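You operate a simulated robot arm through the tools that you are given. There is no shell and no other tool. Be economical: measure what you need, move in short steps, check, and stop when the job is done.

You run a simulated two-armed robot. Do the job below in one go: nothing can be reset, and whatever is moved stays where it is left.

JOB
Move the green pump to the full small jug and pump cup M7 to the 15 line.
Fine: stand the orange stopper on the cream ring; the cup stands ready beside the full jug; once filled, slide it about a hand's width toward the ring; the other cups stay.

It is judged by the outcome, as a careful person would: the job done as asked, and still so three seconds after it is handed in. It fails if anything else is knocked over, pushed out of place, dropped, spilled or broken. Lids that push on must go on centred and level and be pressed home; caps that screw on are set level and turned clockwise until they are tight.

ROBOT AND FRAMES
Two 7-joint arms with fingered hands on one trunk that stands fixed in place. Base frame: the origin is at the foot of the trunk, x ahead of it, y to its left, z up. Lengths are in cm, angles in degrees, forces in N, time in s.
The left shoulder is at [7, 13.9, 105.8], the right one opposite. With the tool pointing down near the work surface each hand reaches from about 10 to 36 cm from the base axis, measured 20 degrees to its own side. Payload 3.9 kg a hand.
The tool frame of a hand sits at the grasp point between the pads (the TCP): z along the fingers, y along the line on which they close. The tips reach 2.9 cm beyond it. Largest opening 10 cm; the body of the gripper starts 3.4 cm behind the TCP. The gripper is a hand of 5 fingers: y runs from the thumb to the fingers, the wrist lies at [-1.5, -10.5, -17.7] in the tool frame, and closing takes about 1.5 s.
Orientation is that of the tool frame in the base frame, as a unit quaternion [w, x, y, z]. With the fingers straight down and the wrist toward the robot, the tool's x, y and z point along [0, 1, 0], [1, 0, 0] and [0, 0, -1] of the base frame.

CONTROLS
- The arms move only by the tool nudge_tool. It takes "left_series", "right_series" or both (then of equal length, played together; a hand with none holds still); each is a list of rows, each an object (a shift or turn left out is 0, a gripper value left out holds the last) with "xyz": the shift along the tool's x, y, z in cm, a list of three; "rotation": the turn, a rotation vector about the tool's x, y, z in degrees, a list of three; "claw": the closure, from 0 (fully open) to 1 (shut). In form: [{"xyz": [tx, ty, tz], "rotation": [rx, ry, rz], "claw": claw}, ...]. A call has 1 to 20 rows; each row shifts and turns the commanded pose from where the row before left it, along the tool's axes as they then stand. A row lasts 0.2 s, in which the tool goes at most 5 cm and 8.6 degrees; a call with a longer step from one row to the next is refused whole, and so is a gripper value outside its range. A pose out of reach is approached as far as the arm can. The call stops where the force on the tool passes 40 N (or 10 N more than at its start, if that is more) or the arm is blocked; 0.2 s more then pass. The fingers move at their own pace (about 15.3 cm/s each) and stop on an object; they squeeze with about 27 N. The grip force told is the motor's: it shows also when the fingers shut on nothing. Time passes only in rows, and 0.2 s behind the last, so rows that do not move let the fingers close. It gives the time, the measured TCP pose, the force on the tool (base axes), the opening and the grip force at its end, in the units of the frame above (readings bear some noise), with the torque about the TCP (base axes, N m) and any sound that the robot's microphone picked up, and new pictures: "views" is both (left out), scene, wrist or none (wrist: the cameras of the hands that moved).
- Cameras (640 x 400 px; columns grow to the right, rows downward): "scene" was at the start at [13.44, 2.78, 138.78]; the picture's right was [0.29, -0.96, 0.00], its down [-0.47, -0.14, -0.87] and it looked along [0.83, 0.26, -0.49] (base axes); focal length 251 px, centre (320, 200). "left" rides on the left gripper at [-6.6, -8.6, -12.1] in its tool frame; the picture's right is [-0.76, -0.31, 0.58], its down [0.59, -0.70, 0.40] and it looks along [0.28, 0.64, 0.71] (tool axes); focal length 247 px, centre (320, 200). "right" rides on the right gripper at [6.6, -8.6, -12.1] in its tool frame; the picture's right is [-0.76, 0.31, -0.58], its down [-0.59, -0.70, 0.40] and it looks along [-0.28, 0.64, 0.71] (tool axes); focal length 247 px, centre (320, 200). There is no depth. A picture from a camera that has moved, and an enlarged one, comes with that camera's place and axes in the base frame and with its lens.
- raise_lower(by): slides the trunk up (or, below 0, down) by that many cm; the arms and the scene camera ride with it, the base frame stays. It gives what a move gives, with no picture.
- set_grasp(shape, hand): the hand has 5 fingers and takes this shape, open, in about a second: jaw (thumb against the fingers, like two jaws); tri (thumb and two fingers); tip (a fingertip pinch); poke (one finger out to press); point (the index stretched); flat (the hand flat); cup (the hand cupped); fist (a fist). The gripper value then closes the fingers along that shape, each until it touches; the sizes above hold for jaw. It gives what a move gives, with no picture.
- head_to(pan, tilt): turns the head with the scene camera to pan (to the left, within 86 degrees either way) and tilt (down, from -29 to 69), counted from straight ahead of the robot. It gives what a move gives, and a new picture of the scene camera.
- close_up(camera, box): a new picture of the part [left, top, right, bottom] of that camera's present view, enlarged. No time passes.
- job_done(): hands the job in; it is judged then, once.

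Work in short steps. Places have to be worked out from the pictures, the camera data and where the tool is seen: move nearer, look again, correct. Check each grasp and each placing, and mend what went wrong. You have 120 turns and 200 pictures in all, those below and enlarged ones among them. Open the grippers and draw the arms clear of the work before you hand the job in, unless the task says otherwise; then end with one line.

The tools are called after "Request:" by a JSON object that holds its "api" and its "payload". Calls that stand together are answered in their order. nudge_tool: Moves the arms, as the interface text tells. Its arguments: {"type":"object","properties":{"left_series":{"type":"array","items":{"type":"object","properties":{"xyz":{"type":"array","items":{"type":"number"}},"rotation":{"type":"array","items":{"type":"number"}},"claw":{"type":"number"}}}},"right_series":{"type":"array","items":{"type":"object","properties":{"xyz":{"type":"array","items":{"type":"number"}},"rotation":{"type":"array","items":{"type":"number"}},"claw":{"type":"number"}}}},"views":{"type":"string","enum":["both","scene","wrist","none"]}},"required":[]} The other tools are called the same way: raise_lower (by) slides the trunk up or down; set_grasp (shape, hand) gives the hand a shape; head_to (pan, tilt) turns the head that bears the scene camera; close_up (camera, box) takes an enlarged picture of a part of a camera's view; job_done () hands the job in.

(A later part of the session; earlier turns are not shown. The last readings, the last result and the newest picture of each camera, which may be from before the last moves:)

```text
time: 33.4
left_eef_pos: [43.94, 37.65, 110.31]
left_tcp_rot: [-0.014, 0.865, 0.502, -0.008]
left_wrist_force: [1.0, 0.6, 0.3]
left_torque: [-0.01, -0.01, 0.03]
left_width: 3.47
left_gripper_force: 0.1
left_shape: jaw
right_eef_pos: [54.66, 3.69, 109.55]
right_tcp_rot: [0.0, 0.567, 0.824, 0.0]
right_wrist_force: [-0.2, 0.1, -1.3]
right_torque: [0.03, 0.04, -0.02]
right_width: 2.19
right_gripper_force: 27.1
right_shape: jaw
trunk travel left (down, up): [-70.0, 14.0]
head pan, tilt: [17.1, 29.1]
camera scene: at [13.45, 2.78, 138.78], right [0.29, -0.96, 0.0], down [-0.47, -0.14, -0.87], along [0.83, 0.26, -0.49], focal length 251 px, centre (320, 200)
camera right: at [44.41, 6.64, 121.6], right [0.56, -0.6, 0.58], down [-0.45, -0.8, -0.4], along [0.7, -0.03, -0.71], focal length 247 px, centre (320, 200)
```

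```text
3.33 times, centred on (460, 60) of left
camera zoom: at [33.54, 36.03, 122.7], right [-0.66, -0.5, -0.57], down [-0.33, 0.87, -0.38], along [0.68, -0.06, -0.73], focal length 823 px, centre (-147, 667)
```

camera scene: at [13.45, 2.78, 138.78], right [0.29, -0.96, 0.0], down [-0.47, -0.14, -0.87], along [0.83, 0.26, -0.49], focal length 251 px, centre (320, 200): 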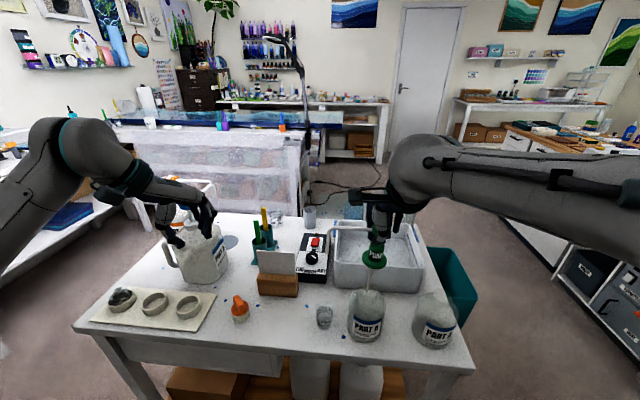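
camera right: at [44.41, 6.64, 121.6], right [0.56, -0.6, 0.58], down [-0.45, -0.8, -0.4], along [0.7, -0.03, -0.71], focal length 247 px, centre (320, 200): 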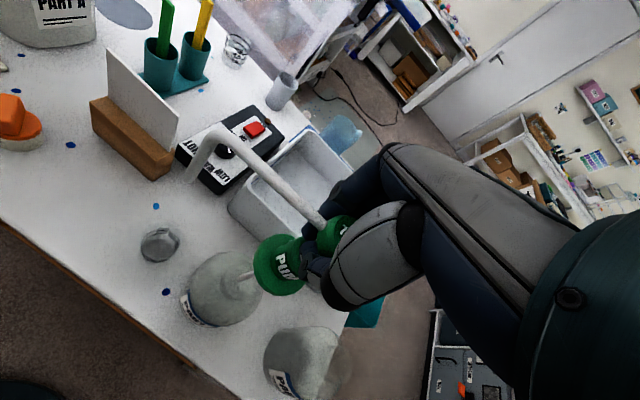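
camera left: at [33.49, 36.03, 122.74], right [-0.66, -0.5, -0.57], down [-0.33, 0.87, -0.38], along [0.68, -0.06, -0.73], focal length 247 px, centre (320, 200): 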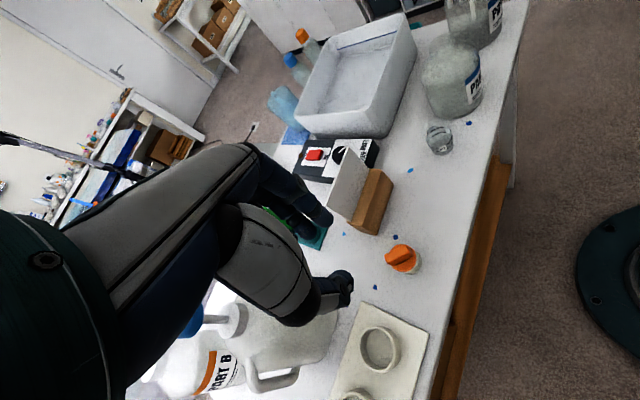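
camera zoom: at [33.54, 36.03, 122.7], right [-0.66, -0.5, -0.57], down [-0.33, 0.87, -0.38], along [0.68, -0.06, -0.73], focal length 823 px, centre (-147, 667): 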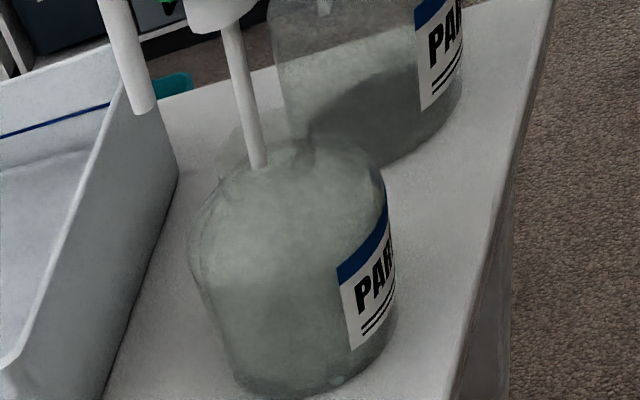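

Tube is inside the neck. Lower further until the white plug is just above the neck.

Request:
{"api": "nudge_tool", "payload": {"right_series": [{"xyz": [0, 0, 1.2]}, {"xyz": [0, 0, 1.2]}, {"xyz": [0, 0, 1.2]}, {"xyz": [0, 0, 1]}, {}]}}

Request:
{"api": "close_up", "payload": {"camera": "scene", "box": [340, 240, 400, 310]}}

Request:
{"api": "close_up", "payload": {"camera": "left", "box": [420, 0, 500, 80]}}

Request:
{"api": "close_up", "payload": {"camera": "right", "box": [120, 160, 320, 320]}}

```text
time: 34.6
left_eef_pos: [44.02, 37.65, 110.3]
left_tcp_rot: [-0.014, 0.865, 0.502, -0.008]
left_wrist_force: [-0.2, -0.4, 0.3]
left_torque: [0.01, -0.02, 0.0]
left_width: 3.49
left_gripper_force: 0.1
left_shape: jaw
right_eef_pos: [54.8, 3.76, 104.94]
right_tcp_rot: [0.0, 0.566, 0.824, 0.0]
right_wrist_force: [0.5, 0.2, -1.5]
right_torque: [-0.02, 0.03, 0.0]
right_width: 2.22
right_gripper_force: 27.0
right_shape: jaw
trunk travel left (down, up): [-70.0, 14.0]
head pan, tilt: [17.1, 29.1]
camera scene: at [13.45, 2.78, 138.78], right [0.29, -0.96, 0.0], down [-0.47, -0.14, -0.87], along [0.83, 0.26, -0.49], focal length 251 px, centre (320, 200)
camera right: at [44.45, 6.7, 117.07], right [0.56, -0.6, 0.58], down [-0.45, -0.8, -0.4], along [0.7, -0.03, -0.71], focal length 247 px, centre (320, 200)
```

scene: 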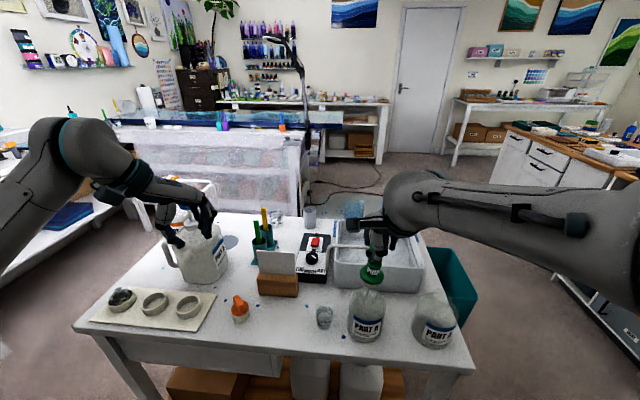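
right: 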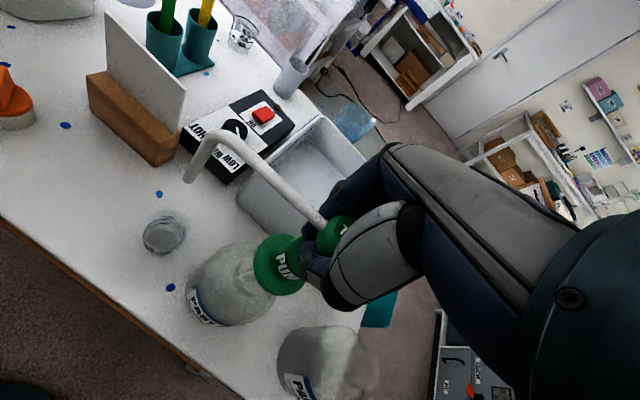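

```text
5.71 times, centred on (370, 275) of scene
camera zoom: at [13.45, 2.78, 138.78], right [0.29, -0.96, 0.0], down [-0.47, -0.14, -0.87], along [0.83, 0.26, -0.49], focal length 1432 px, centre (34, -229)
```

zoom: 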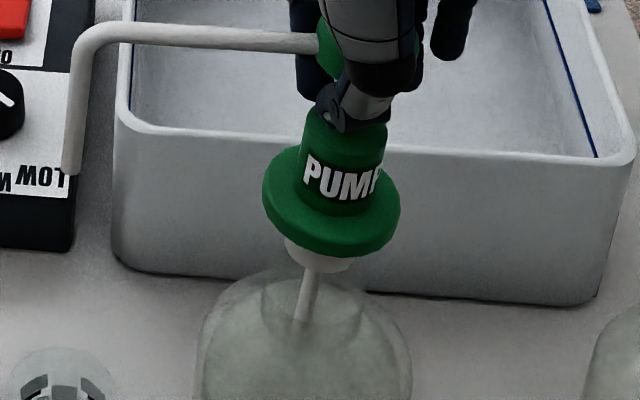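

```text
5.00 times, centred on (460, 40) of left
camera zoom: at [33.54, 36.03, 122.7], right [-0.66, -0.5, -0.57], down [-0.33, 0.87, -0.38], along [0.68, -0.06, -0.73], focal length 1235 px, centre (-380, 1000)
```

zoom: 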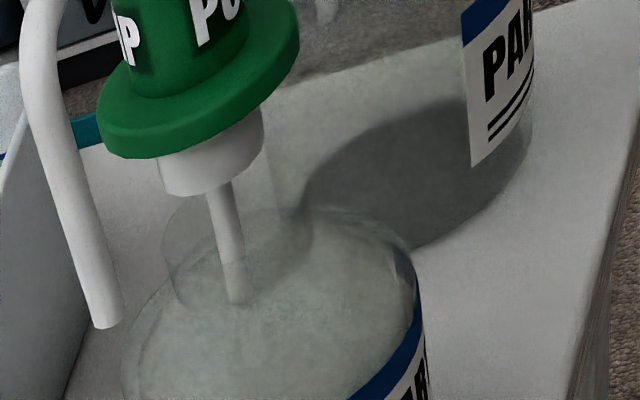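

```text
2.50 times, centred on (220, 240) of right
camera zoom: at [44.45, 6.7, 117.07], right [0.56, -0.6, 0.58], down [-0.45, -0.8, -0.4], along [0.7, -0.03, -0.71], focal length 617 px, centre (570, 100)
```

zoom: 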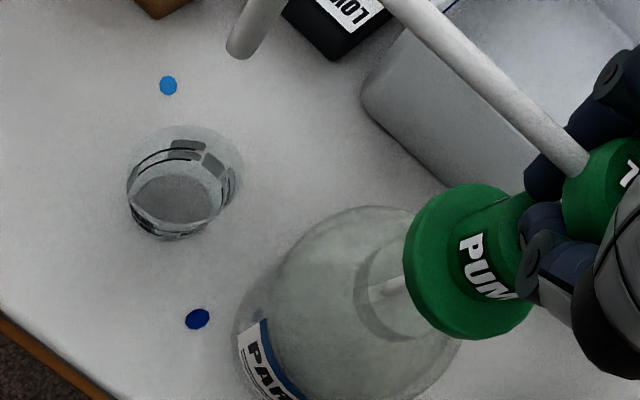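

Plug is about 1–2 cm above the neck. I zoom tighter to verify the plug-neck alignment.

Request:
{"api": "close_up", "payload": {"camera": "left", "box": [440, 20, 490, 65]}}

Request:
{"api": "close_up", "payload": {"camera": "scene", "box": [355, 275, 395, 305]}}

Request:
{"api": "close_up", "payload": {"camera": "right", "box": [210, 220, 290, 300]}}

```text
8.89 times, centred on (465, 42) of left
camera zoom: at [33.54, 36.03, 122.7], right [-0.66, -0.5, -0.57], down [-0.33, 0.87, -0.38], along [0.68, -0.06, -0.73], focal length 2195 px, centre (-969, 1600)
```

zoom: 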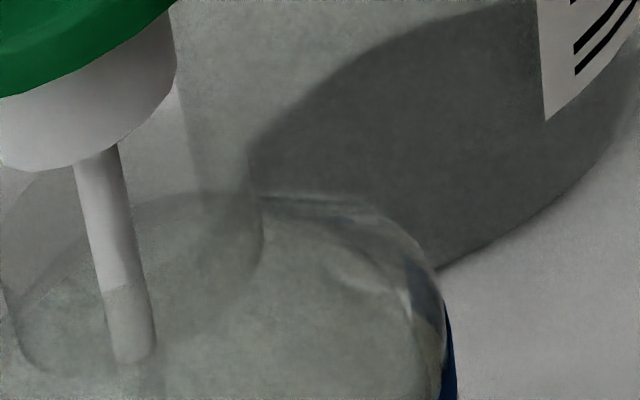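

```text
13.33 times, centred on (375, 290) of scene
camera zoom: at [13.45, 2.78, 138.78], right [0.29, -0.96, 0.0], down [-0.47, -0.14, -0.87], along [0.83, 0.26, -0.49], focal length 3341 px, centre (-413, -1000)
```

zoom: 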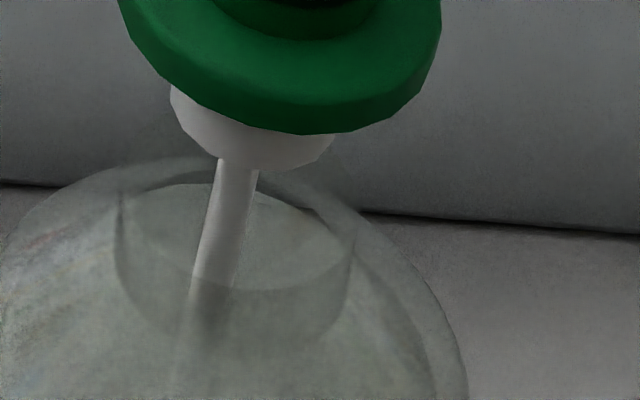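

```text
5.00 times, centred on (250, 260) of right
camera zoom: at [44.45, 6.7, 117.07], right [0.56, -0.6, 0.58], down [-0.45, -0.8, -0.4], along [0.7, -0.03, -0.71], focal length 1235 px, centre (670, -100)
```

zoom: 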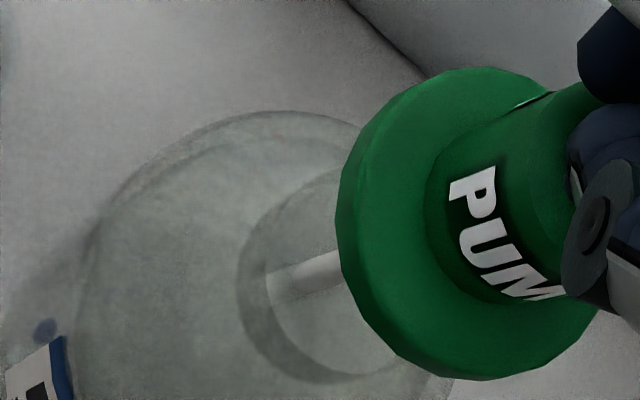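

The pump is ~0.25 cm too far toward +y. Shift by that and lower in small steps until the flange seats.

Request:
{"api": "nudge_tool", "payload": {"right_series": [{"xyz": [-0.21, -0.13, 0]}, {"xyz": [0, 0, 0.5]}, {"xyz": [0, 0, 0.5]}, {"xyz": [0, 0, 0.4]}, {}], "views": "none"}}

Request:
{"api": "close_up", "payload": {"camera": "left", "box": [435, 15, 495, 75]}}

Request:
{"api": "close_up", "payload": {"camera": "scene", "box": [345, 265, 405, 310]}}

```text
time: 35.8
left_eef_pos: [44.04, 37.73, 110.39]
left_tcp_rot: [-0.013, 0.865, 0.501, -0.008]
left_wrist_force: [-0.3, 0.6, 0.3]
left_torque: [0.0, 0.0, 0.03]
left_width: 3.51
left_gripper_force: 0.0
left_shape: jaw
right_eef_pos: [54.64, 3.53, 103.58]
right_tcp_rot: [0.001, 0.567, 0.824, 0.0]
right_wrist_force: [0.1, -0.7, -0.7]
right_torque: [0.0, 0.04, -0.01]
right_width: 2.21
right_gripper_force: 26.5
right_shape: jaw
trunk travel left (down, up): [-70.0, 14.0]
head pan, tilt: [17.1, 29.1]
```

```text
6.67 times, centred on (465, 45) of left
camera zoom: at [33.55, 36.04, 122.69], right [-0.66, -0.5, -0.57], down [-0.33, 0.87, -0.38], along [0.68, -0.06, -0.73], focal length 1646 px, centre (-647, 1233)
```

zoom: 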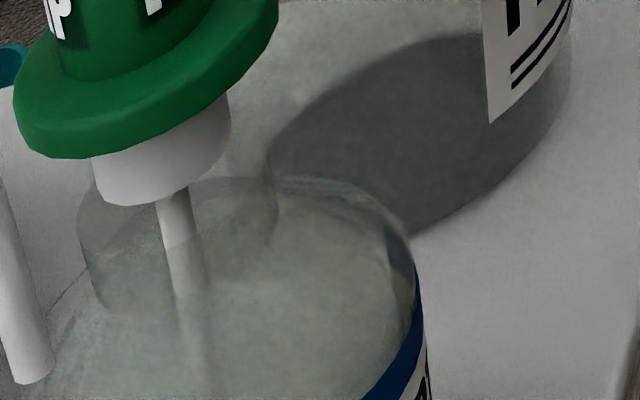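

```text
8.89 times, centred on (375, 288) of scene
camera zoom: at [13.46, 2.78, 138.78], right [0.29, -0.96, 0.0], down [-0.47, -0.14, -0.87], along [0.83, 0.26, -0.49], focal length 2228 px, centre (-169, -578)
```

zoom: 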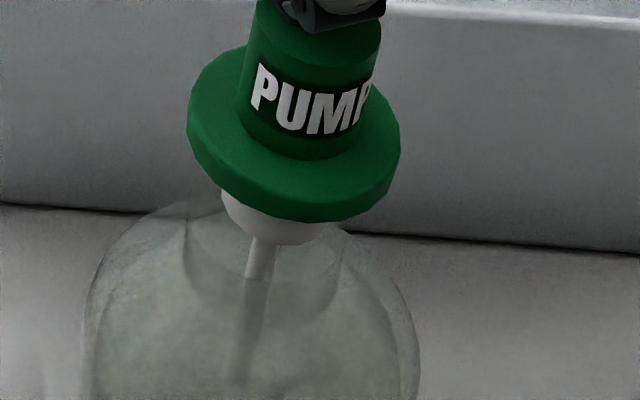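

Plug is entering the neck, well centred. Continue down slowly.

Request:
{"api": "nudge_tool", "payload": {"right_series": [{"xyz": [0, 0, 0.4]}, {"xyz": [0, 0, 0.4]}, {"xyz": [0, 0, 0.4]}, {"xyz": [0, 0, 0.4]}, {}], "views": "none"}}

Request:
{"api": "close_up", "payload": {"camera": "left", "box": [435, 15, 495, 75]}}

Request:
{"api": "close_up", "payload": {"camera": "scene", "box": [345, 265, 405, 310]}}

```text
time: 37.0
left_eef_pos: [43.92, 37.76, 110.34]
left_tcp_rot: [-0.014, 0.865, 0.502, -0.008]
left_wrist_force: [0.4, -0.7, 0.4]
left_torque: [0.0, 0.0, -0.02]
left_width: 3.49
left_gripper_force: 0.1
left_shape: jaw
right_eef_pos: [54.64, 3.39, 102.08]
right_tcp_rot: [-0.001, 0.567, 0.824, 0.0]
right_wrist_force: [-0.1, -0.4, -1.8]
right_torque: [0.01, 0.01, 0.03]
right_width: 2.21
right_gripper_force: 27.2
right_shape: jaw
trunk travel left (down, up): [-70.0, 14.0]
head pan, tilt: [17.1, 29.1]
```

```text
6.67 times, centred on (465, 45) of left
camera zoom: at [33.54, 36.04, 122.69], right [-0.66, -0.5, -0.57], down [-0.33, 0.87, -0.38], along [0.68, -0.06, -0.73], focal length 1646 px, centre (-647, 1233)
```

zoom: 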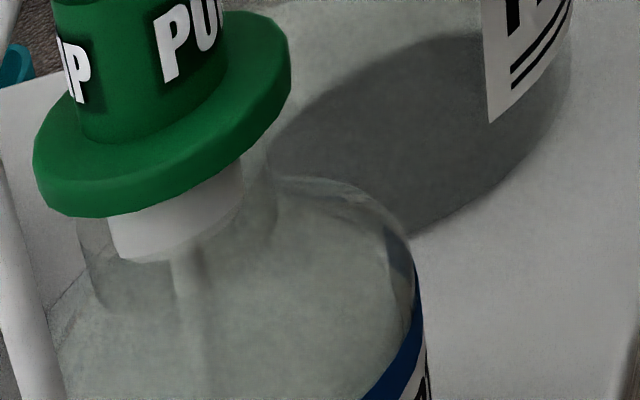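

```text
8.89 times, centred on (375, 288) of scene
camera zoom: at [13.45, 2.79, 138.78], right [0.29, -0.96, 0.0], down [-0.47, -0.14, -0.87], along [0.83, 0.26, -0.49], focal length 2228 px, centre (-169, -578)
```

zoom: 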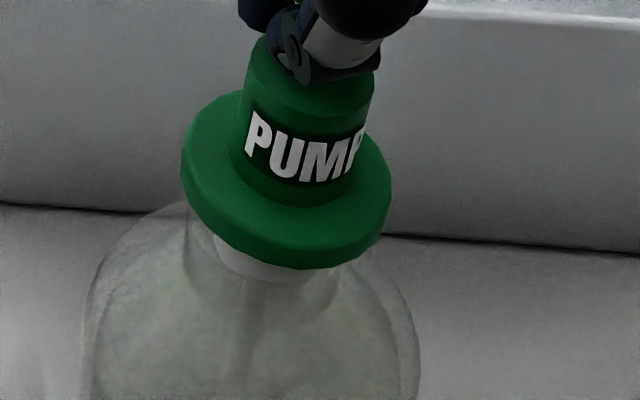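

Nearly seated with no contact force. Continue in finer steps.

Request:
{"api": "nudge_tool", "payload": {"right_series": [{"xyz": [0, 0, 0.3]}, {"xyz": [0, 0, 0.3]}, {"xyz": [0, 0, 0.3]}, {}], "views": "none"}}

Request:
{"api": "close_up", "payload": {"camera": "left", "box": [435, 15, 495, 75]}}

Request:
{"api": "close_up", "payload": {"camera": "scene", "box": [300, 230, 410, 345]}}

```text
time: 38.0
left_eef_pos: [43.91, 37.7, 110.31]
left_tcp_rot: [-0.013, 0.864, 0.502, -0.007]
left_wrist_force: [0.2, -0.8, 0.3]
left_torque: [0.01, -0.02, -0.03]
left_width: 3.47
left_gripper_force: 0.1
left_shape: jaw
right_eef_pos: [54.73, 3.49, 101.23]
right_tcp_rot: [0.0, 0.566, 0.824, 0.0]
right_wrist_force: [-0.6, 0.7, -0.3]
right_torque: [0.04, 0.05, 0.01]
right_width: 2.19
right_gripper_force: 27.3
right_shape: jaw
trunk travel left (down, up): [-70.0, 14.0]
head pan, tilt: [17.1, 29.1]
```

```text
6.67 times, centred on (465, 45) of left
camera zoom: at [33.53, 36.05, 122.69], right [-0.66, -0.5, -0.57], down [-0.33, 0.87, -0.38], along [0.68, -0.06, -0.73], focal length 1646 px, centre (-647, 1233)
```

zoom: 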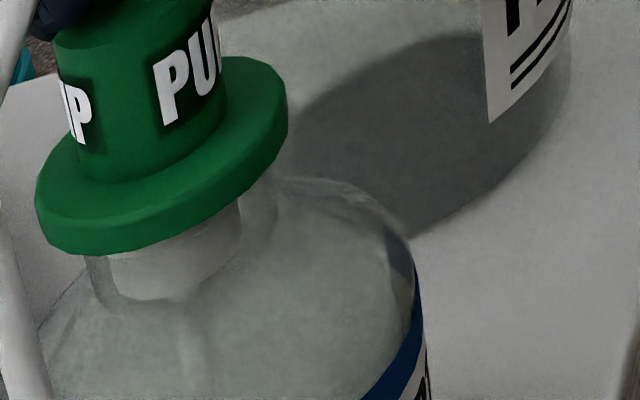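

```text
3.48 times, centred on (355, 288) of scene
camera zoom: at [13.44, 2.8, 138.78], right [0.29, -0.96, 0.0], down [-0.47, -0.14, -0.87], along [0.83, 0.26, -0.49], focal length 872 px, centre (198, -104)
```

zoom: 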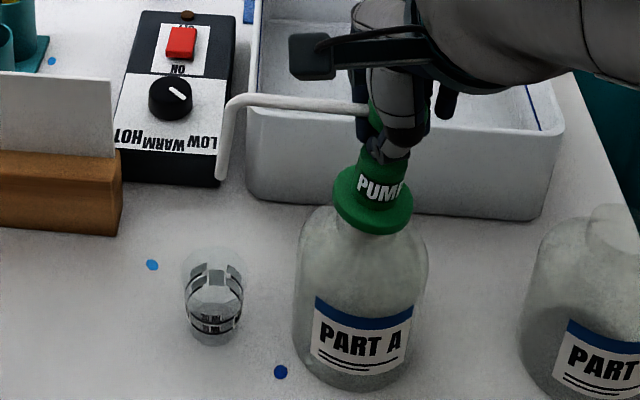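

Weight is nearly all supported now; the nozzle tip projects to about (52.9, 13.3), right over the cup. One small further step to confirm seating.

Request:
{"api": "nudge_tool", "payload": {"right_series": [{"xyz": [0, 0, 0.2]}, {"xyz": [0, 0, 0.2]}, {}], "views": "none"}}

Request:
{"api": "close_up", "payload": {"camera": "left", "box": [435, 15, 495, 75]}}

```text
time: 38.8
left_eef_pos: [43.94, 37.72, 110.32]
left_tcp_rot: [-0.012, 0.865, 0.502, -0.008]
left_wrist_force: [0.0, 0.0, 0.9]
left_torque: [-0.01, -0.03, 0.05]
left_width: 3.49
left_gripper_force: 0.0
left_shape: jaw
right_eef_pos: [54.62, 3.39, 100.83]
right_tcp_rot: [0.0, 0.566, 0.824, 0.0]
right_wrist_force: [0.6, 1.5, 1.3]
right_torque: [0.04, -0.03, 0.04]
right_width: 2.22
right_gripper_force: 27.1
right_shape: jaw
trunk travel left (down, up): [-70.0, 14.0]
head pan, tilt: [17.1, 29.1]
```

```text
6.67 times, centred on (465, 45) of left
camera zoom: at [33.52, 36.05, 122.7], right [-0.66, -0.5, -0.57], down [-0.33, 0.87, -0.38], along [0.68, -0.06, -0.73], focal length 1646 px, centre (-647, 1233)
```

zoom: 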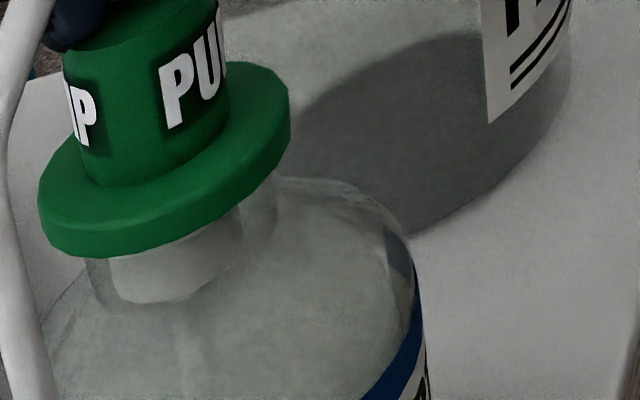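

The flange is seated on the neck. I open the hand gradually and rise.

Request:
{"api": "nudge_tool", "payload": {"right_series": [{"claw": 0.7}, {"claw": 0.5}, {"claw": 0.2}, {"claw": 0.0}, {}, {}], "views": "none"}}

Request:
{"api": "close_up", "payload": {"camera": "scene", "box": [300, 220, 420, 345]}}

```text
time: 40.2
left_eef_pos: [43.95, 37.75, 110.37]
left_tcp_rot: [-0.013, 0.865, 0.502, -0.009]
left_wrist_force: [0.4, 0.7, -0.5]
left_torque: [0.05, -0.01, 0.04]
left_width: 3.48
left_gripper_force: 0.1
left_shape: jaw
right_eef_pos: [54.62, 3.4, 100.72]
right_tcp_rot: [0.001, 0.567, 0.824, 0.0]
right_wrist_force: [1.0, 0.0, -0.1]
right_torque: [0.01, 0.0, 0.01]
right_width: 9.97
right_gripper_force: 0.1
right_shape: jaw
trunk travel left (down, up): [-70.0, 14.0]
head pan, tilt: [17.1, 29.1]
```

```text
3.20 times, centred on (360, 282) of scene
camera zoom: at [13.44, 2.78, 138.78], right [0.29, -0.96, 0.0], down [-0.47, -0.14, -0.87], along [0.83, 0.26, -0.49], focal length 802 px, centre (192, -64)
```

zoom: 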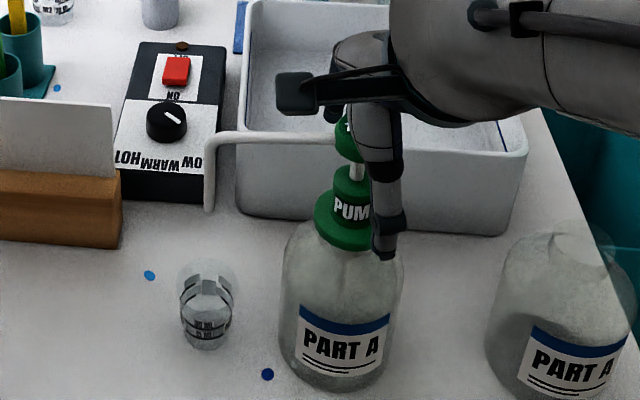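

Pump stands upright on the full jug. Rise straight up and inspect seating and nozzle alignment.

Request:
{"api": "nudge_tool", "payload": {"right_series": [{"xyz": [0, 0, -2]}, {"xyz": [0, 0, -3]}, {"xyz": [0, 0, -3]}, {"xyz": [0, 0, -3]}, {}], "views": "wrist"}}

Request:
{"api": "close_up", "payload": {"camera": "scene", "box": [300, 220, 420, 345]}}

Request:
{"api": "close_up", "payload": {"camera": "left", "box": [400, 0, 520, 160]}}

```text
time: 41.4
left_eef_pos: [44.05, 37.7, 110.27]
left_tcp_rot: [-0.014, 0.865, 0.502, -0.008]
left_wrist_force: [-0.5, 1.8, -0.1]
left_torque: [-0.01, -0.04, 0.0]
left_width: 3.47
left_gripper_force: 0.0
left_shape: jaw
right_eef_pos: [54.7, 3.58, 111.64]
right_tcp_rot: [0.001, 0.567, 0.824, 0.0]
right_wrist_force: [0.2, -0.4, 0.6]
right_torque: [-0.05, 0.0, -0.01]
right_width: 9.98
right_gripper_force: 0.0
right_shape: jaw
trunk travel left (down, up): [-70.0, 14.0]
head pan, tilt: [17.1, 29.1]
camera right: at [44.4, 6.5, 123.75], right [0.56, -0.6, 0.58], down [-0.45, -0.8, -0.4], along [0.7, -0.03, -0.71], focal length 247 px, centre (320, 200)
```

right: 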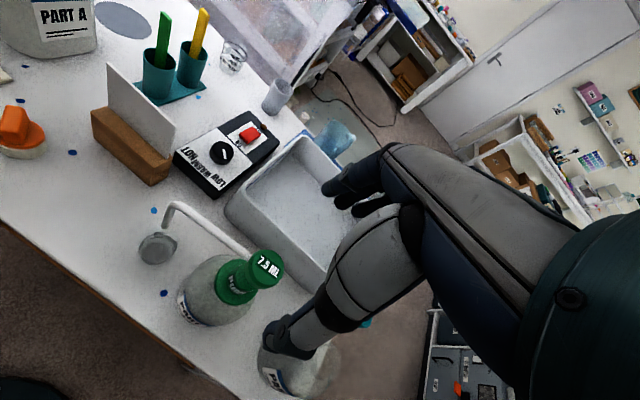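

```text
3.20 times, centred on (360, 282) of scene
camera zoom: at [13.47, 2.79, 138.78], right [0.29, -0.96, 0.0], down [-0.47, -0.14, -0.87], along [0.83, 0.26, -0.49], focal length 802 px, centre (192, -64)
```

zoom: 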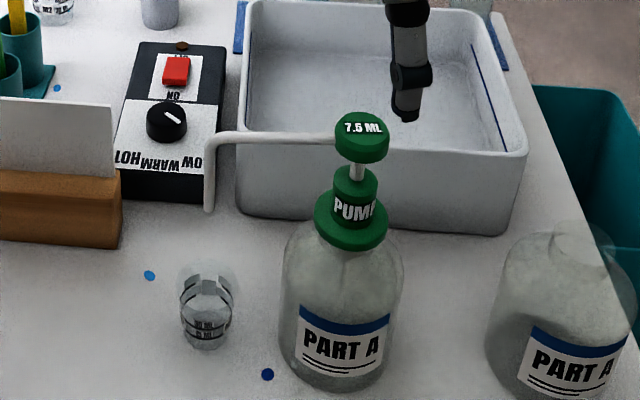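

```text
2.50 times, centred on (460, 80) of left
camera zoom: at [33.56, 36.04, 122.69], right [-0.66, -0.5, -0.57], down [-0.33, 0.87, -0.38], along [0.68, -0.06, -0.73], focal length 617 px, centre (-30, 500)
```

zoom: 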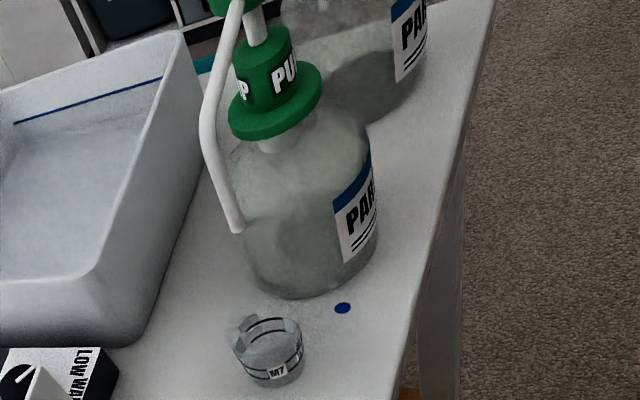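

Nozzle tip at (51.8, 13.3, 94.6), well inside the cup's rim; pump is level. Now shape the right hand to "poke" for pressing the head.

Request:
{"api": "set_grasp", "payload": {"hand": "right", "shape": "poke"}}

Request:
{"api": "nudge_tool", "payload": {"right_series": [{}]}}

Request:
{"api": "close_up", "payload": {"camera": "scene", "box": [320, 150, 440, 300]}}

```text
time: 42.3
left_eef_pos: [44.16, 37.63, 110.34]
left_tcp_rot: [-0.013, 0.864, 0.502, -0.007]
left_wrist_force: [0.0, 0.5, 0.1]
left_torque: [-0.02, -0.02, 0.01]
left_width: 3.46
left_gripper_force: 0.0
left_shape: jaw
right_eef_pos: [54.8, 3.54, 111.69]
right_tcp_rot: [0.0, 0.567, 0.824, 0.0]
right_wrist_force: [0.8, -0.1, -0.2]
right_torque: [0.01, 0.0, -0.01]
right_width: 0.0
right_gripper_force: 0.0
right_shape: poke
trunk travel left (down, up): [-70.0, 14.0]
head pan, tilt: [17.1, 29.1]
```

```text
time: 42.7
left_eef_pos: [43.9, 37.74, 110.33]
left_tcp_rot: [-0.013, 0.865, 0.502, -0.008]
left_wrist_force: [0.5, 0.3, 0.1]
left_torque: [0.0, 0.0, -0.02]
left_width: 3.47
left_gripper_force: 0.1
left_shape: jaw
right_eef_pos: [54.7, 3.49, 111.63]
right_tcp_rot: [0.0, 0.567, 0.824, 0.001]
right_wrist_force: [0.4, 0.4, 0.4]
right_torque: [0.0, -0.02, -0.01]
right_width: 0.0
right_gripper_force: 0.0
right_shape: poke
trunk travel left (down, up): [-70.0, 14.0]
head pan, tilt: [17.1, 29.1]
camera scene: at [13.44, 2.78, 138.78], right [0.29, -0.96, 0.0], down [-0.47, -0.14, -0.87], along [0.83, 0.26, -0.49], focal length 251 px, centre (320, 200)
camera right: at [44.37, 6.49, 123.72], right [0.56, -0.6, 0.58], down [-0.45, -0.8, -0.4], along [0.7, -0.03, -0.71], focal length 247 px, centre (320, 200)
```

scene: 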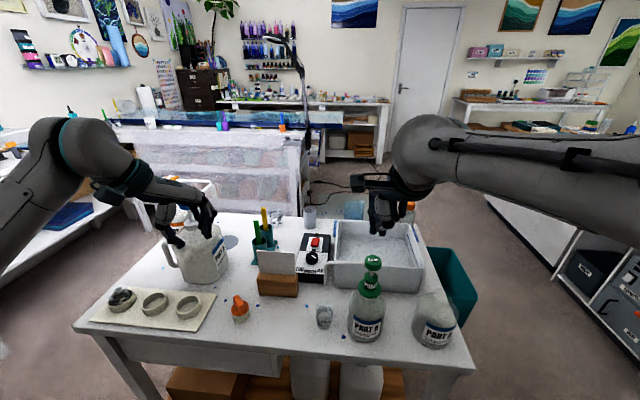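
right: 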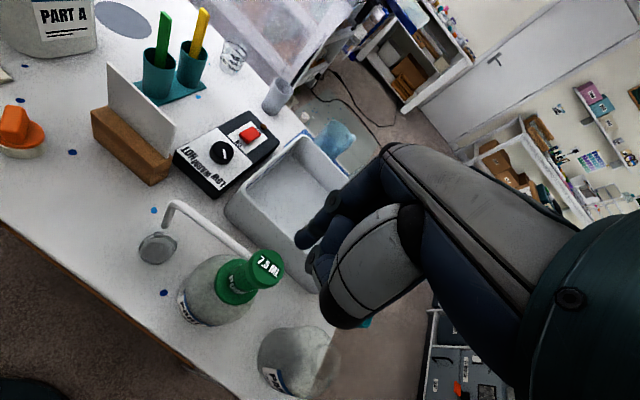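

```text
2.67 times, centred on (380, 225) of scene
camera zoom: at [13.44, 2.78, 138.78], right [0.29, -0.96, 0.0], down [-0.47, -0.14, -0.87], along [0.83, 0.26, -0.49], focal length 668 px, centre (160, 133)
```

zoom: 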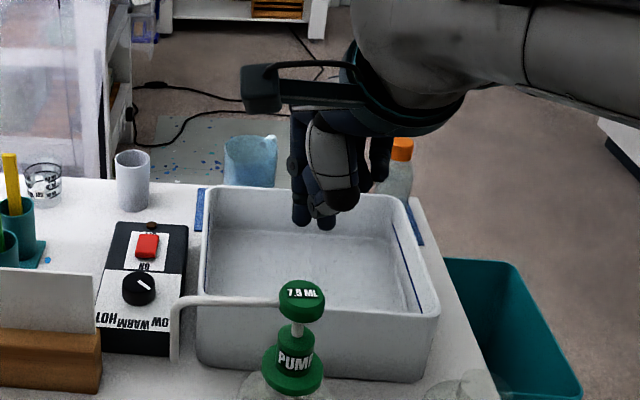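

One finger points down near the tool axis, head centred below. Lower close to the head and look.

Request:
{"api": "nudge_tool", "payload": {"right_series": [{"xyz": [0, 0, 2]}, {"xyz": [0, 0, 1.5]}, {"xyz": [0, 0, 1]}, {}], "views": "wrist"}}

Request:
{"api": "close_up", "payload": {"camera": "scene", "box": [330, 190, 420, 300]}}

Request:
{"api": "close_up", "payload": {"camera": "right", "box": [220, 180, 380, 320]}}

```text
time: 43.7
left_eef_pos: [43.88, 37.55, 110.22]
left_tcp_rot: [-0.013, 0.865, 0.502, -0.007]
left_wrist_force: [-0.8, 0.2, 0.2]
left_torque: [0.01, 0.0, -0.04]
left_width: 3.48
left_gripper_force: 0.1
left_shape: jaw
right_eef_pos: [54.53, 3.43, 107.22]
right_tcp_rot: [-0.001, 0.567, 0.824, 0.0]
right_wrist_force: [-0.3, 0.4, -0.9]
right_torque: [0.01, -0.02, 0.01]
right_width: 0.01
right_gripper_force: 0.1
right_shape: poke
trunk travel left (down, up): [-70.0, 14.0]
head pan, tilt: [17.1, 29.1]
camera right: at [44.24, 6.46, 119.32], right [0.56, -0.6, 0.58], down [-0.45, -0.8, -0.4], along [0.7, -0.03, -0.71], focal length 247 px, centre (320, 200)
```

right: 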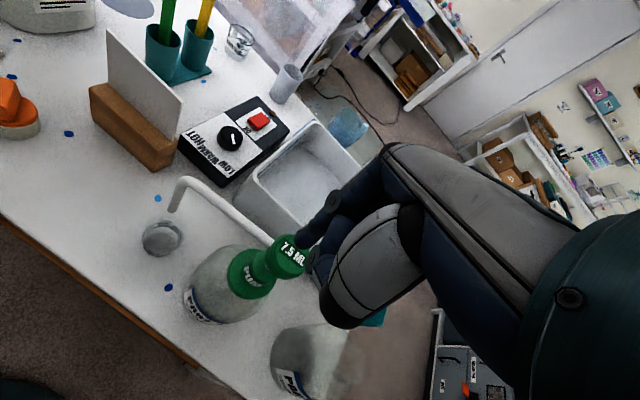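

```text
3.64 times, centred on (375, 245) of scene
camera zoom: at [13.43, 2.78, 138.78], right [0.29, -0.96, 0.0], down [-0.47, -0.14, -0.87], along [0.83, 0.26, -0.49], focal length 911 px, centre (120, 36)
```

zoom: 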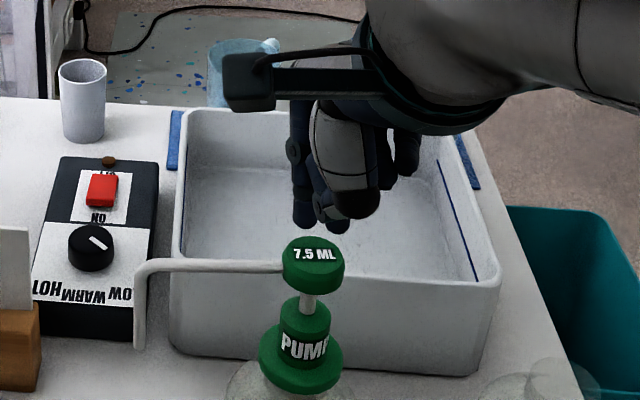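

```text
2.86 times, centred on (300, 250) of right
camera zoom: at [44.24, 6.46, 119.32], right [0.56, -0.6, 0.58], down [-0.45, -0.8, -0.4], along [0.7, -0.03, -0.71], focal length 706 px, centre (377, 57)
```

zoom: 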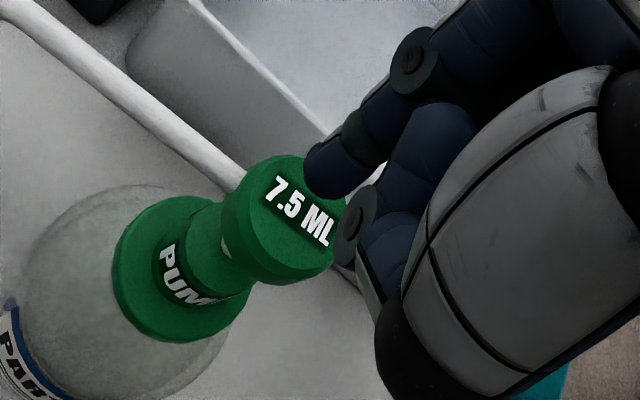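

Index fingertip is ~0.6 cm toward +y of the head centre. Shift and descend gently to find contact.

Request:
{"api": "nudge_tool", "payload": {"right_series": [{"xyz": [-0.5, -0.15, 0.5]}, {"xyz": [0, 0, 0.5]}, {"xyz": [0, 0, 0.4]}, {"xyz": [0, 0, 0.4]}, {}], "views": "none"}}

Request:
{"api": "close_up", "payload": {"camera": "scene", "box": [340, 210, 410, 300]}}

Request:
{"api": "close_up", "payload": {"camera": "right", "box": [240, 180, 360, 300]}}

```text
time: 44.9
left_eef_pos: [43.99, 37.7, 110.35]
left_tcp_rot: [-0.013, 0.864, 0.503, -0.008]
left_wrist_force: [-1.2, -0.2, -0.5]
left_torque: [0.0, 0.0, -0.01]
left_width: 3.5
left_gripper_force: 0.1
left_shape: jaw
right_eef_pos: [54.61, 2.93, 105.44]
right_tcp_rot: [0.0, 0.566, 0.824, 0.0]
right_wrist_force: [0.0, 0.3, -0.3]
right_torque: [0.03, 0.02, -0.05]
right_width: 0.0
right_gripper_force: 0.1
right_shape: poke
trunk travel left (down, up): [-70.0, 14.0]
head pan, tilt: [17.1, 29.1]
```

```text
4.44 times, centred on (375, 255) of scene
camera zoom: at [13.44, 2.79, 138.78], right [0.29, -0.96, 0.0], down [-0.47, -0.14, -0.87], along [0.83, 0.26, -0.49], focal length 1114 px, centre (76, -44)
```

zoom: 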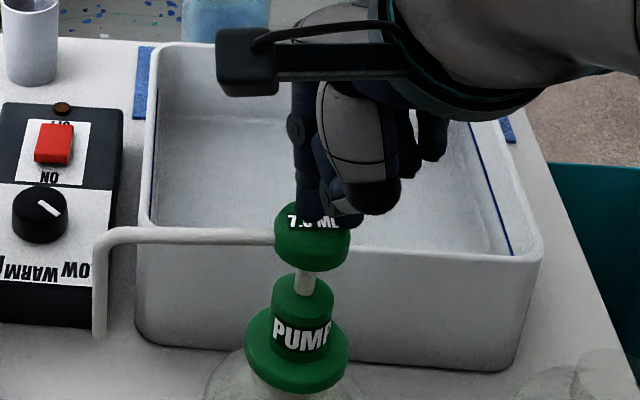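

```text
3.33 times, centred on (300, 240) of right
camera zoom: at [44.37, 5.93, 117.46], right [0.56, -0.6, 0.58], down [-0.45, -0.8, -0.4], along [0.7, -0.04, -0.71], focal length 823 px, centre (387, 67)
```

zoom: 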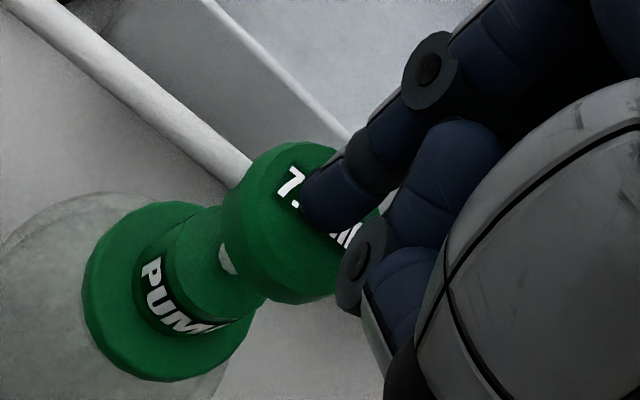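

Fingertip is centred just above the head. Press slowly to find contact and spring force.

Request:
{"api": "nudge_tool", "payload": {"right_series": [{"xyz": [0, 0, 0.2]}, {"xyz": [0, 0, 0.2]}, {"xyz": [0, 0, 0.2]}, {"xyz": [0, 0, 0.2]}, {}], "views": "none"}}

Request:
{"api": "close_up", "payload": {"camera": "scene", "box": [300, 210, 420, 345]}}

```text
time: 46.1
left_eef_pos: [43.87, 37.75, 110.33]
left_tcp_rot: [-0.013, 0.864, 0.502, -0.007]
left_wrist_force: [0.5, 0.7, 0.0]
left_torque: [0.01, -0.04, 0.01]
left_width: 3.46
left_gripper_force: 0.1
left_shape: jaw
right_eef_pos: [54.6, 2.92, 104.55]
right_tcp_rot: [0.0, 0.567, 0.824, 0.0]
right_wrist_force: [0.0, 0.4, 4.1]
right_torque: [-0.04, -0.01, 0.0]
right_width: 0.0
right_gripper_force: 0.1
right_shape: poke
trunk travel left (down, up): [-70.0, 14.0]
head pan, tilt: [17.1, 29.1]
```

```text
2.96 times, centred on (360, 278) of scene
camera zoom: at [13.39, 2.79, 138.79], right [0.29, -0.96, 0.0], down [-0.47, -0.14, -0.87], along [0.84, 0.26, -0.49], focal length 742 px, centre (202, -30)
```

zoom: 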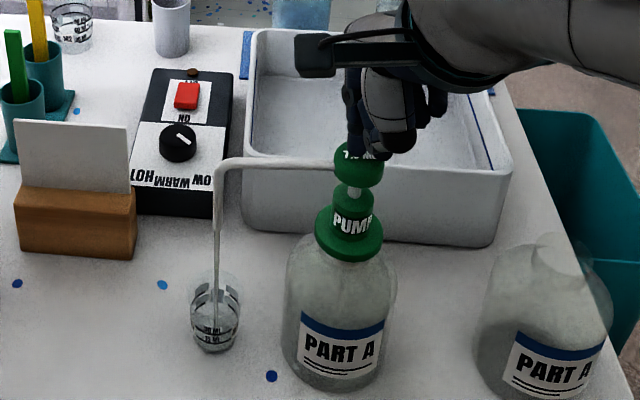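

Resin streams into the cup at only ~4 N. Continue the stroke slowly to its end.

Request:
{"api": "nudge_tool", "payload": {"right_series": [{"xyz": [0, 0, 0.2]}, {"xyz": [0, 0, 0.2]}, {"xyz": [0, 0, 0.2]}, {"xyz": [0, 0, 0.2]}, {}], "views": "none"}}

Request:
{"api": "close_up", "payload": {"camera": "scene", "box": [300, 230, 410, 345]}}

Request:
{"api": "close_up", "payload": {"camera": "left", "box": [390, 50, 490, 170]}}

```text
time: 47.3
left_eef_pos: [43.85, 37.67, 110.37]
left_tcp_rot: [-0.013, 0.865, 0.502, -0.008]
left_wrist_force: [0.8, -0.7, 0.3]
left_torque: [0.01, 0.0, 0.0]
left_width: 3.49
left_gripper_force: 0.1
left_shape: jaw
right_eef_pos: [54.51, 2.85, 103.74]
right_tcp_rot: [0.001, 0.566, 0.824, 0.0]
right_wrist_force: [1.1, 0.2, 6.2]
right_torque: [-0.03, -0.08, 0.02]
right_width: 0.01
right_gripper_force: 0.1
right_shape: poke
trunk travel left (down, up): [-70.0, 14.0]
head pan, tilt: [17.1, 29.1]
```

```text
3.48 times, centred on (355, 288) of scene
camera zoom: at [13.38, 2.78, 138.79], right [0.29, -0.96, 0.0], down [-0.47, -0.14, -0.87], along [0.84, 0.26, -0.49], focal length 872 px, centre (198, -104)
```

zoom: 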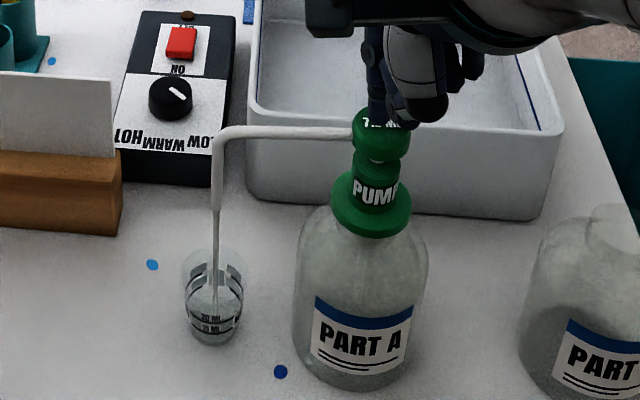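

```text
3.33 times, centred on (440, 110) of left
camera zoom: at [33.48, 36.03, 122.72], right [-0.66, -0.5, -0.57], down [-0.33, 0.87, -0.38], along [0.68, -0.06, -0.73], focal length 823 px, centre (-80, 500)
```

zoom: 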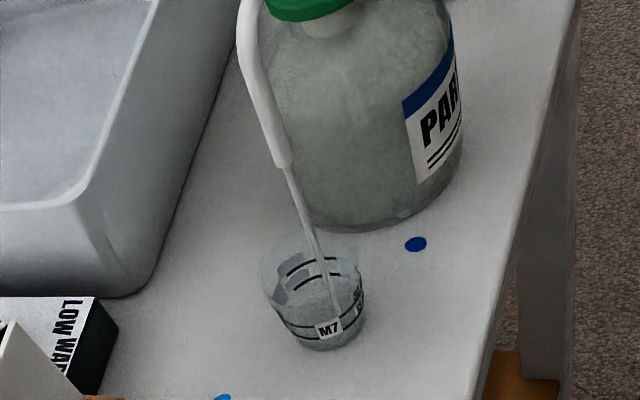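

Stream lands inside the cup. Finish the stroke.

Request:
{"api": "nudge_tool", "payload": {"right_series": [{"xyz": [0, 0, 0.2]}, {"xyz": [0, 0, 0.2]}, {"xyz": [0, 0, 0.2]}, {"xyz": [0, 0, 0.2]}, {}, {}], "views": "none"}}

Request:
{"api": "close_up", "payload": {"camera": "scene", "box": [300, 230, 410, 345]}}

```text
time: 48.7
left_eef_pos: [43.93, 37.77, 110.41]
left_tcp_rot: [-0.013, 0.864, 0.503, -0.007]
left_wrist_force: [-0.2, 0.0, -0.4]
left_torque: [0.0, 0.02, -0.01]
left_width: 3.46
left_gripper_force: 0.1
left_shape: jaw
right_eef_pos: [54.53, 3.01, 103.01]
right_tcp_rot: [0.0, 0.566, 0.824, 0.001]
right_wrist_force: [2.7, -1.6, 8.9]
right_torque: [-0.12, -0.08, 0.01]
right_width: 0.02
right_gripper_force: 0.1
right_shape: poke
trunk travel left (down, up): [-70.0, 14.0]
head pan, tilt: [17.1, 29.1]
```

```text
3.48 times, centred on (355, 288) of scene
camera zoom: at [13.39, 2.75, 138.79], right [0.29, -0.96, 0.0], down [-0.47, -0.14, -0.87], along [0.84, 0.26, -0.49], focal length 872 px, centre (198, -104)
```

zoom: 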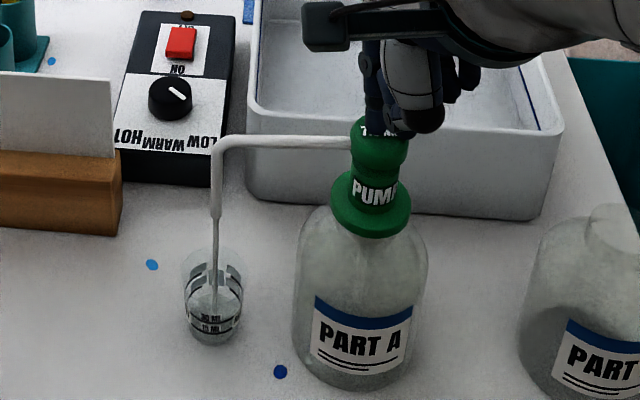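

Force climbing slowly (9 N); stem is almost fully in. Press on to the stop.

Request:
{"api": "nudge_tool", "payload": {"right_series": [{"xyz": [0, 0, 0.2]}, {"xyz": [0, 0, 0.2]}, {"xyz": [0, 0, 0.2]}, {}, {}], "views": "none"}}

Request:
{"api": "close_up", "payload": {"camera": "scene", "box": [300, 230, 410, 345]}}

Request:
{"api": "close_up", "payload": {"camera": "left", "box": [410, 100, 470, 165]}}

```text
time: 49.9
left_eef_pos: [43.76, 37.66, 110.4]
left_tcp_rot: [-0.013, 0.865, 0.502, -0.007]
left_wrist_force: [-0.6, 0.9, 0.4]
left_torque: [-0.03, 0.02, -0.01]
left_width: 3.49
left_gripper_force: 0.0
left_shape: jaw
right_eef_pos: [54.47, 3.03, 102.8]
right_tcp_rot: [0.002, 0.567, 0.824, 0.003]
right_wrist_force: [5.6, -3.3, 28.0]
right_torque: [-0.34, -0.31, 0.05]
right_width: 0.0
right_gripper_force: 0.2
right_shape: poke
trunk travel left (down, up): [-70.0, 14.0]
head pan, tilt: [17.1, 29.1]
```

```text
3.48 times, centred on (355, 288) of scene
camera zoom: at [13.18, 2.7, 138.82], right [0.29, -0.96, 0.0], down [-0.46, -0.14, -0.87], along [0.84, 0.26, -0.49], focal length 872 px, centre (198, -104)
```

zoom: 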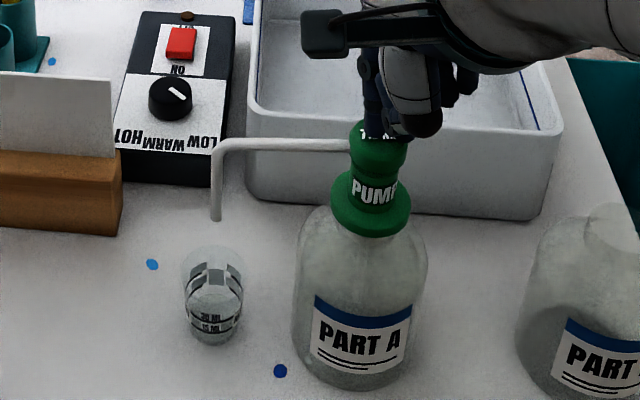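

```text
6.15 times, centred on (440, 132) of left
camera zoom: at [33.31, 35.96, 122.8], right [-0.66, -0.5, -0.57], down [-0.33, 0.87, -0.38], along [0.68, -0.06, -0.73], focal length 1520 px, centre (-418, 615)
```

zoom: 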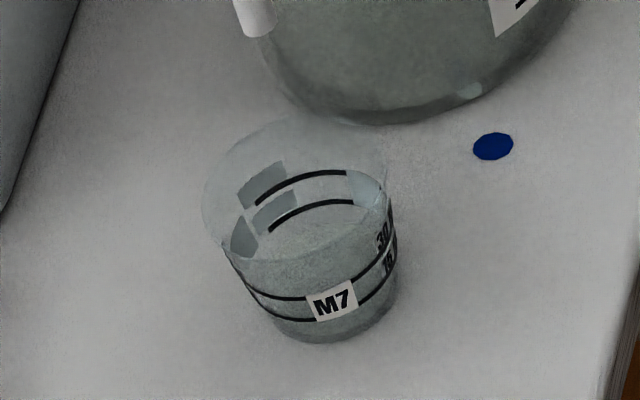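

Stroke bottomed (28 N), which also presses the pump home. Raise slowly so the head returns and refills.

Request:
{"api": "nudge_tool", "payload": {"right_series": [{"xyz": [0, 0, -0.4]}, {"xyz": [0, 0, -0.4]}, {"xyz": [0, 0, -0.4]}, {"xyz": [0, 0, -0.4]}, {"xyz": [0, 0, -0.4]}, {"xyz": [0, 0, -0.4]}, {"xyz": [0, 0, -0.4]}, {}, {}], "views": "none"}}

Request:
{"api": "close_up", "payload": {"camera": "scene", "box": [300, 220, 410, 345]}}

Request:
{"api": "close_up", "payload": {"camera": "scene", "box": [310, 300, 340, 335]}}

```text
time: 51.9
left_eef_pos: [43.91, 37.7, 110.4]
left_tcp_rot: [-0.013, 0.864, 0.503, -0.007]
left_wrist_force: [1.0, 0.4, 0.2]
left_torque: [0.0, -0.01, 0.0]
left_width: 3.5
left_gripper_force: 0.0
left_shape: jaw
right_eef_pos: [54.66, 2.98, 105.29]
right_tcp_rot: [0.0, 0.567, 0.824, 0.0]
right_wrist_force: [-0.3, -0.3, 1.0]
right_torque: [-0.01, 0.03, 0.01]
right_width: 0.02
right_gripper_force: 0.0
right_shape: poke
trunk travel left (down, up): [-70.0, 14.0]
head pan, tilt: [17.1, 29.1]
```

```text
3.20 times, centred on (355, 282) of scene
camera zoom: at [13.41, 2.78, 138.78], right [0.29, -0.96, 0.0], down [-0.47, -0.14, -0.87], along [0.84, 0.26, -0.49], focal length 802 px, centre (208, -64)
```

zoom: 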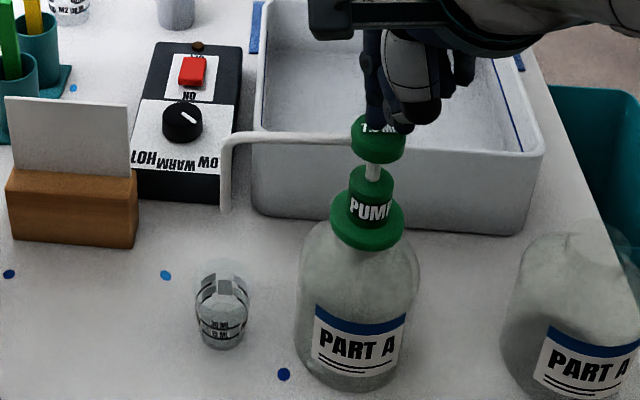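

```text
11.43 times, centred on (325, 318) of scene
camera zoom: at [13.41, 2.78, 138.78], right [0.29, -0.96, 0.0], down [-0.47, -0.14, -0.87], along [0.84, 0.26, -0.49], focal length 2864 px, centre (263, -1143)
```

zoom: 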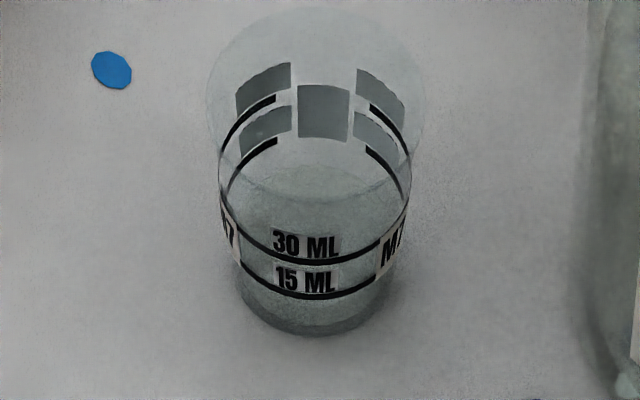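

The head has come fully up. Raise a touch more, then do the second slow 7.5 mL stroke.

Request:
{"api": "nudge_tool", "payload": {"right_series": [{"xyz": [0, 0, -0.3]}, {}, {"xyz": [0, 0, 0.2]}, {"xyz": [0, 0, 0.2]}, {"xyz": [0, 0, 0.2]}, {"xyz": [0, 0, 0.2]}, {"xyz": [0, 0, 0.2]}, {"xyz": [0, 0, 0.2]}, {"xyz": [0, 0, 0.2]}, {"xyz": [0, 0, 0.2]}, {"xyz": [0, 0, 0.2]}, {"xyz": [0, 0, 0.2]}, {"xyz": [0, 0, 0.2]}, {}], "views": "none"}}

Request:
{"api": "close_up", "payload": {"camera": "scene", "box": [300, 230, 410, 345]}}

```text
time: 54.9
left_eef_pos: [43.83, 37.77, 110.37]
left_tcp_rot: [-0.012, 0.864, 0.503, -0.007]
left_wrist_force: [-0.2, -0.5, 0.6]
left_torque: [0.01, 0.03, 0.0]
left_width: 3.48
left_gripper_force: 0.1
left_shape: jaw
right_eef_pos: [54.51, 3.04, 103.42]
right_tcp_rot: [0.001, 0.566, 0.824, 0.001]
right_wrist_force: [0.0, 0.1, 7.2]
right_torque: [-0.05, -0.06, 0.08]
right_width: 0.02
right_gripper_force: 0.1
right_shape: poke
trunk travel left (down, up): [-70.0, 14.0]
head pan, tilt: [17.1, 29.1]
```

```text
3.48 times, centred on (355, 288) of scene
camera zoom: at [13.32, 2.79, 138.8], right [0.29, -0.96, 0.0], down [-0.46, -0.14, -0.87], along [0.84, 0.26, -0.49], focal length 872 px, centre (198, -104)
```

zoom: 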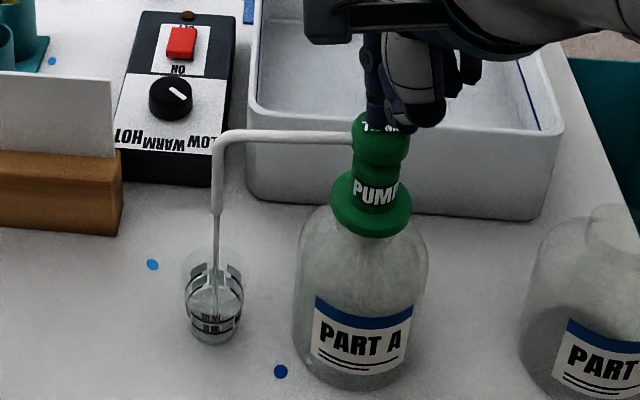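

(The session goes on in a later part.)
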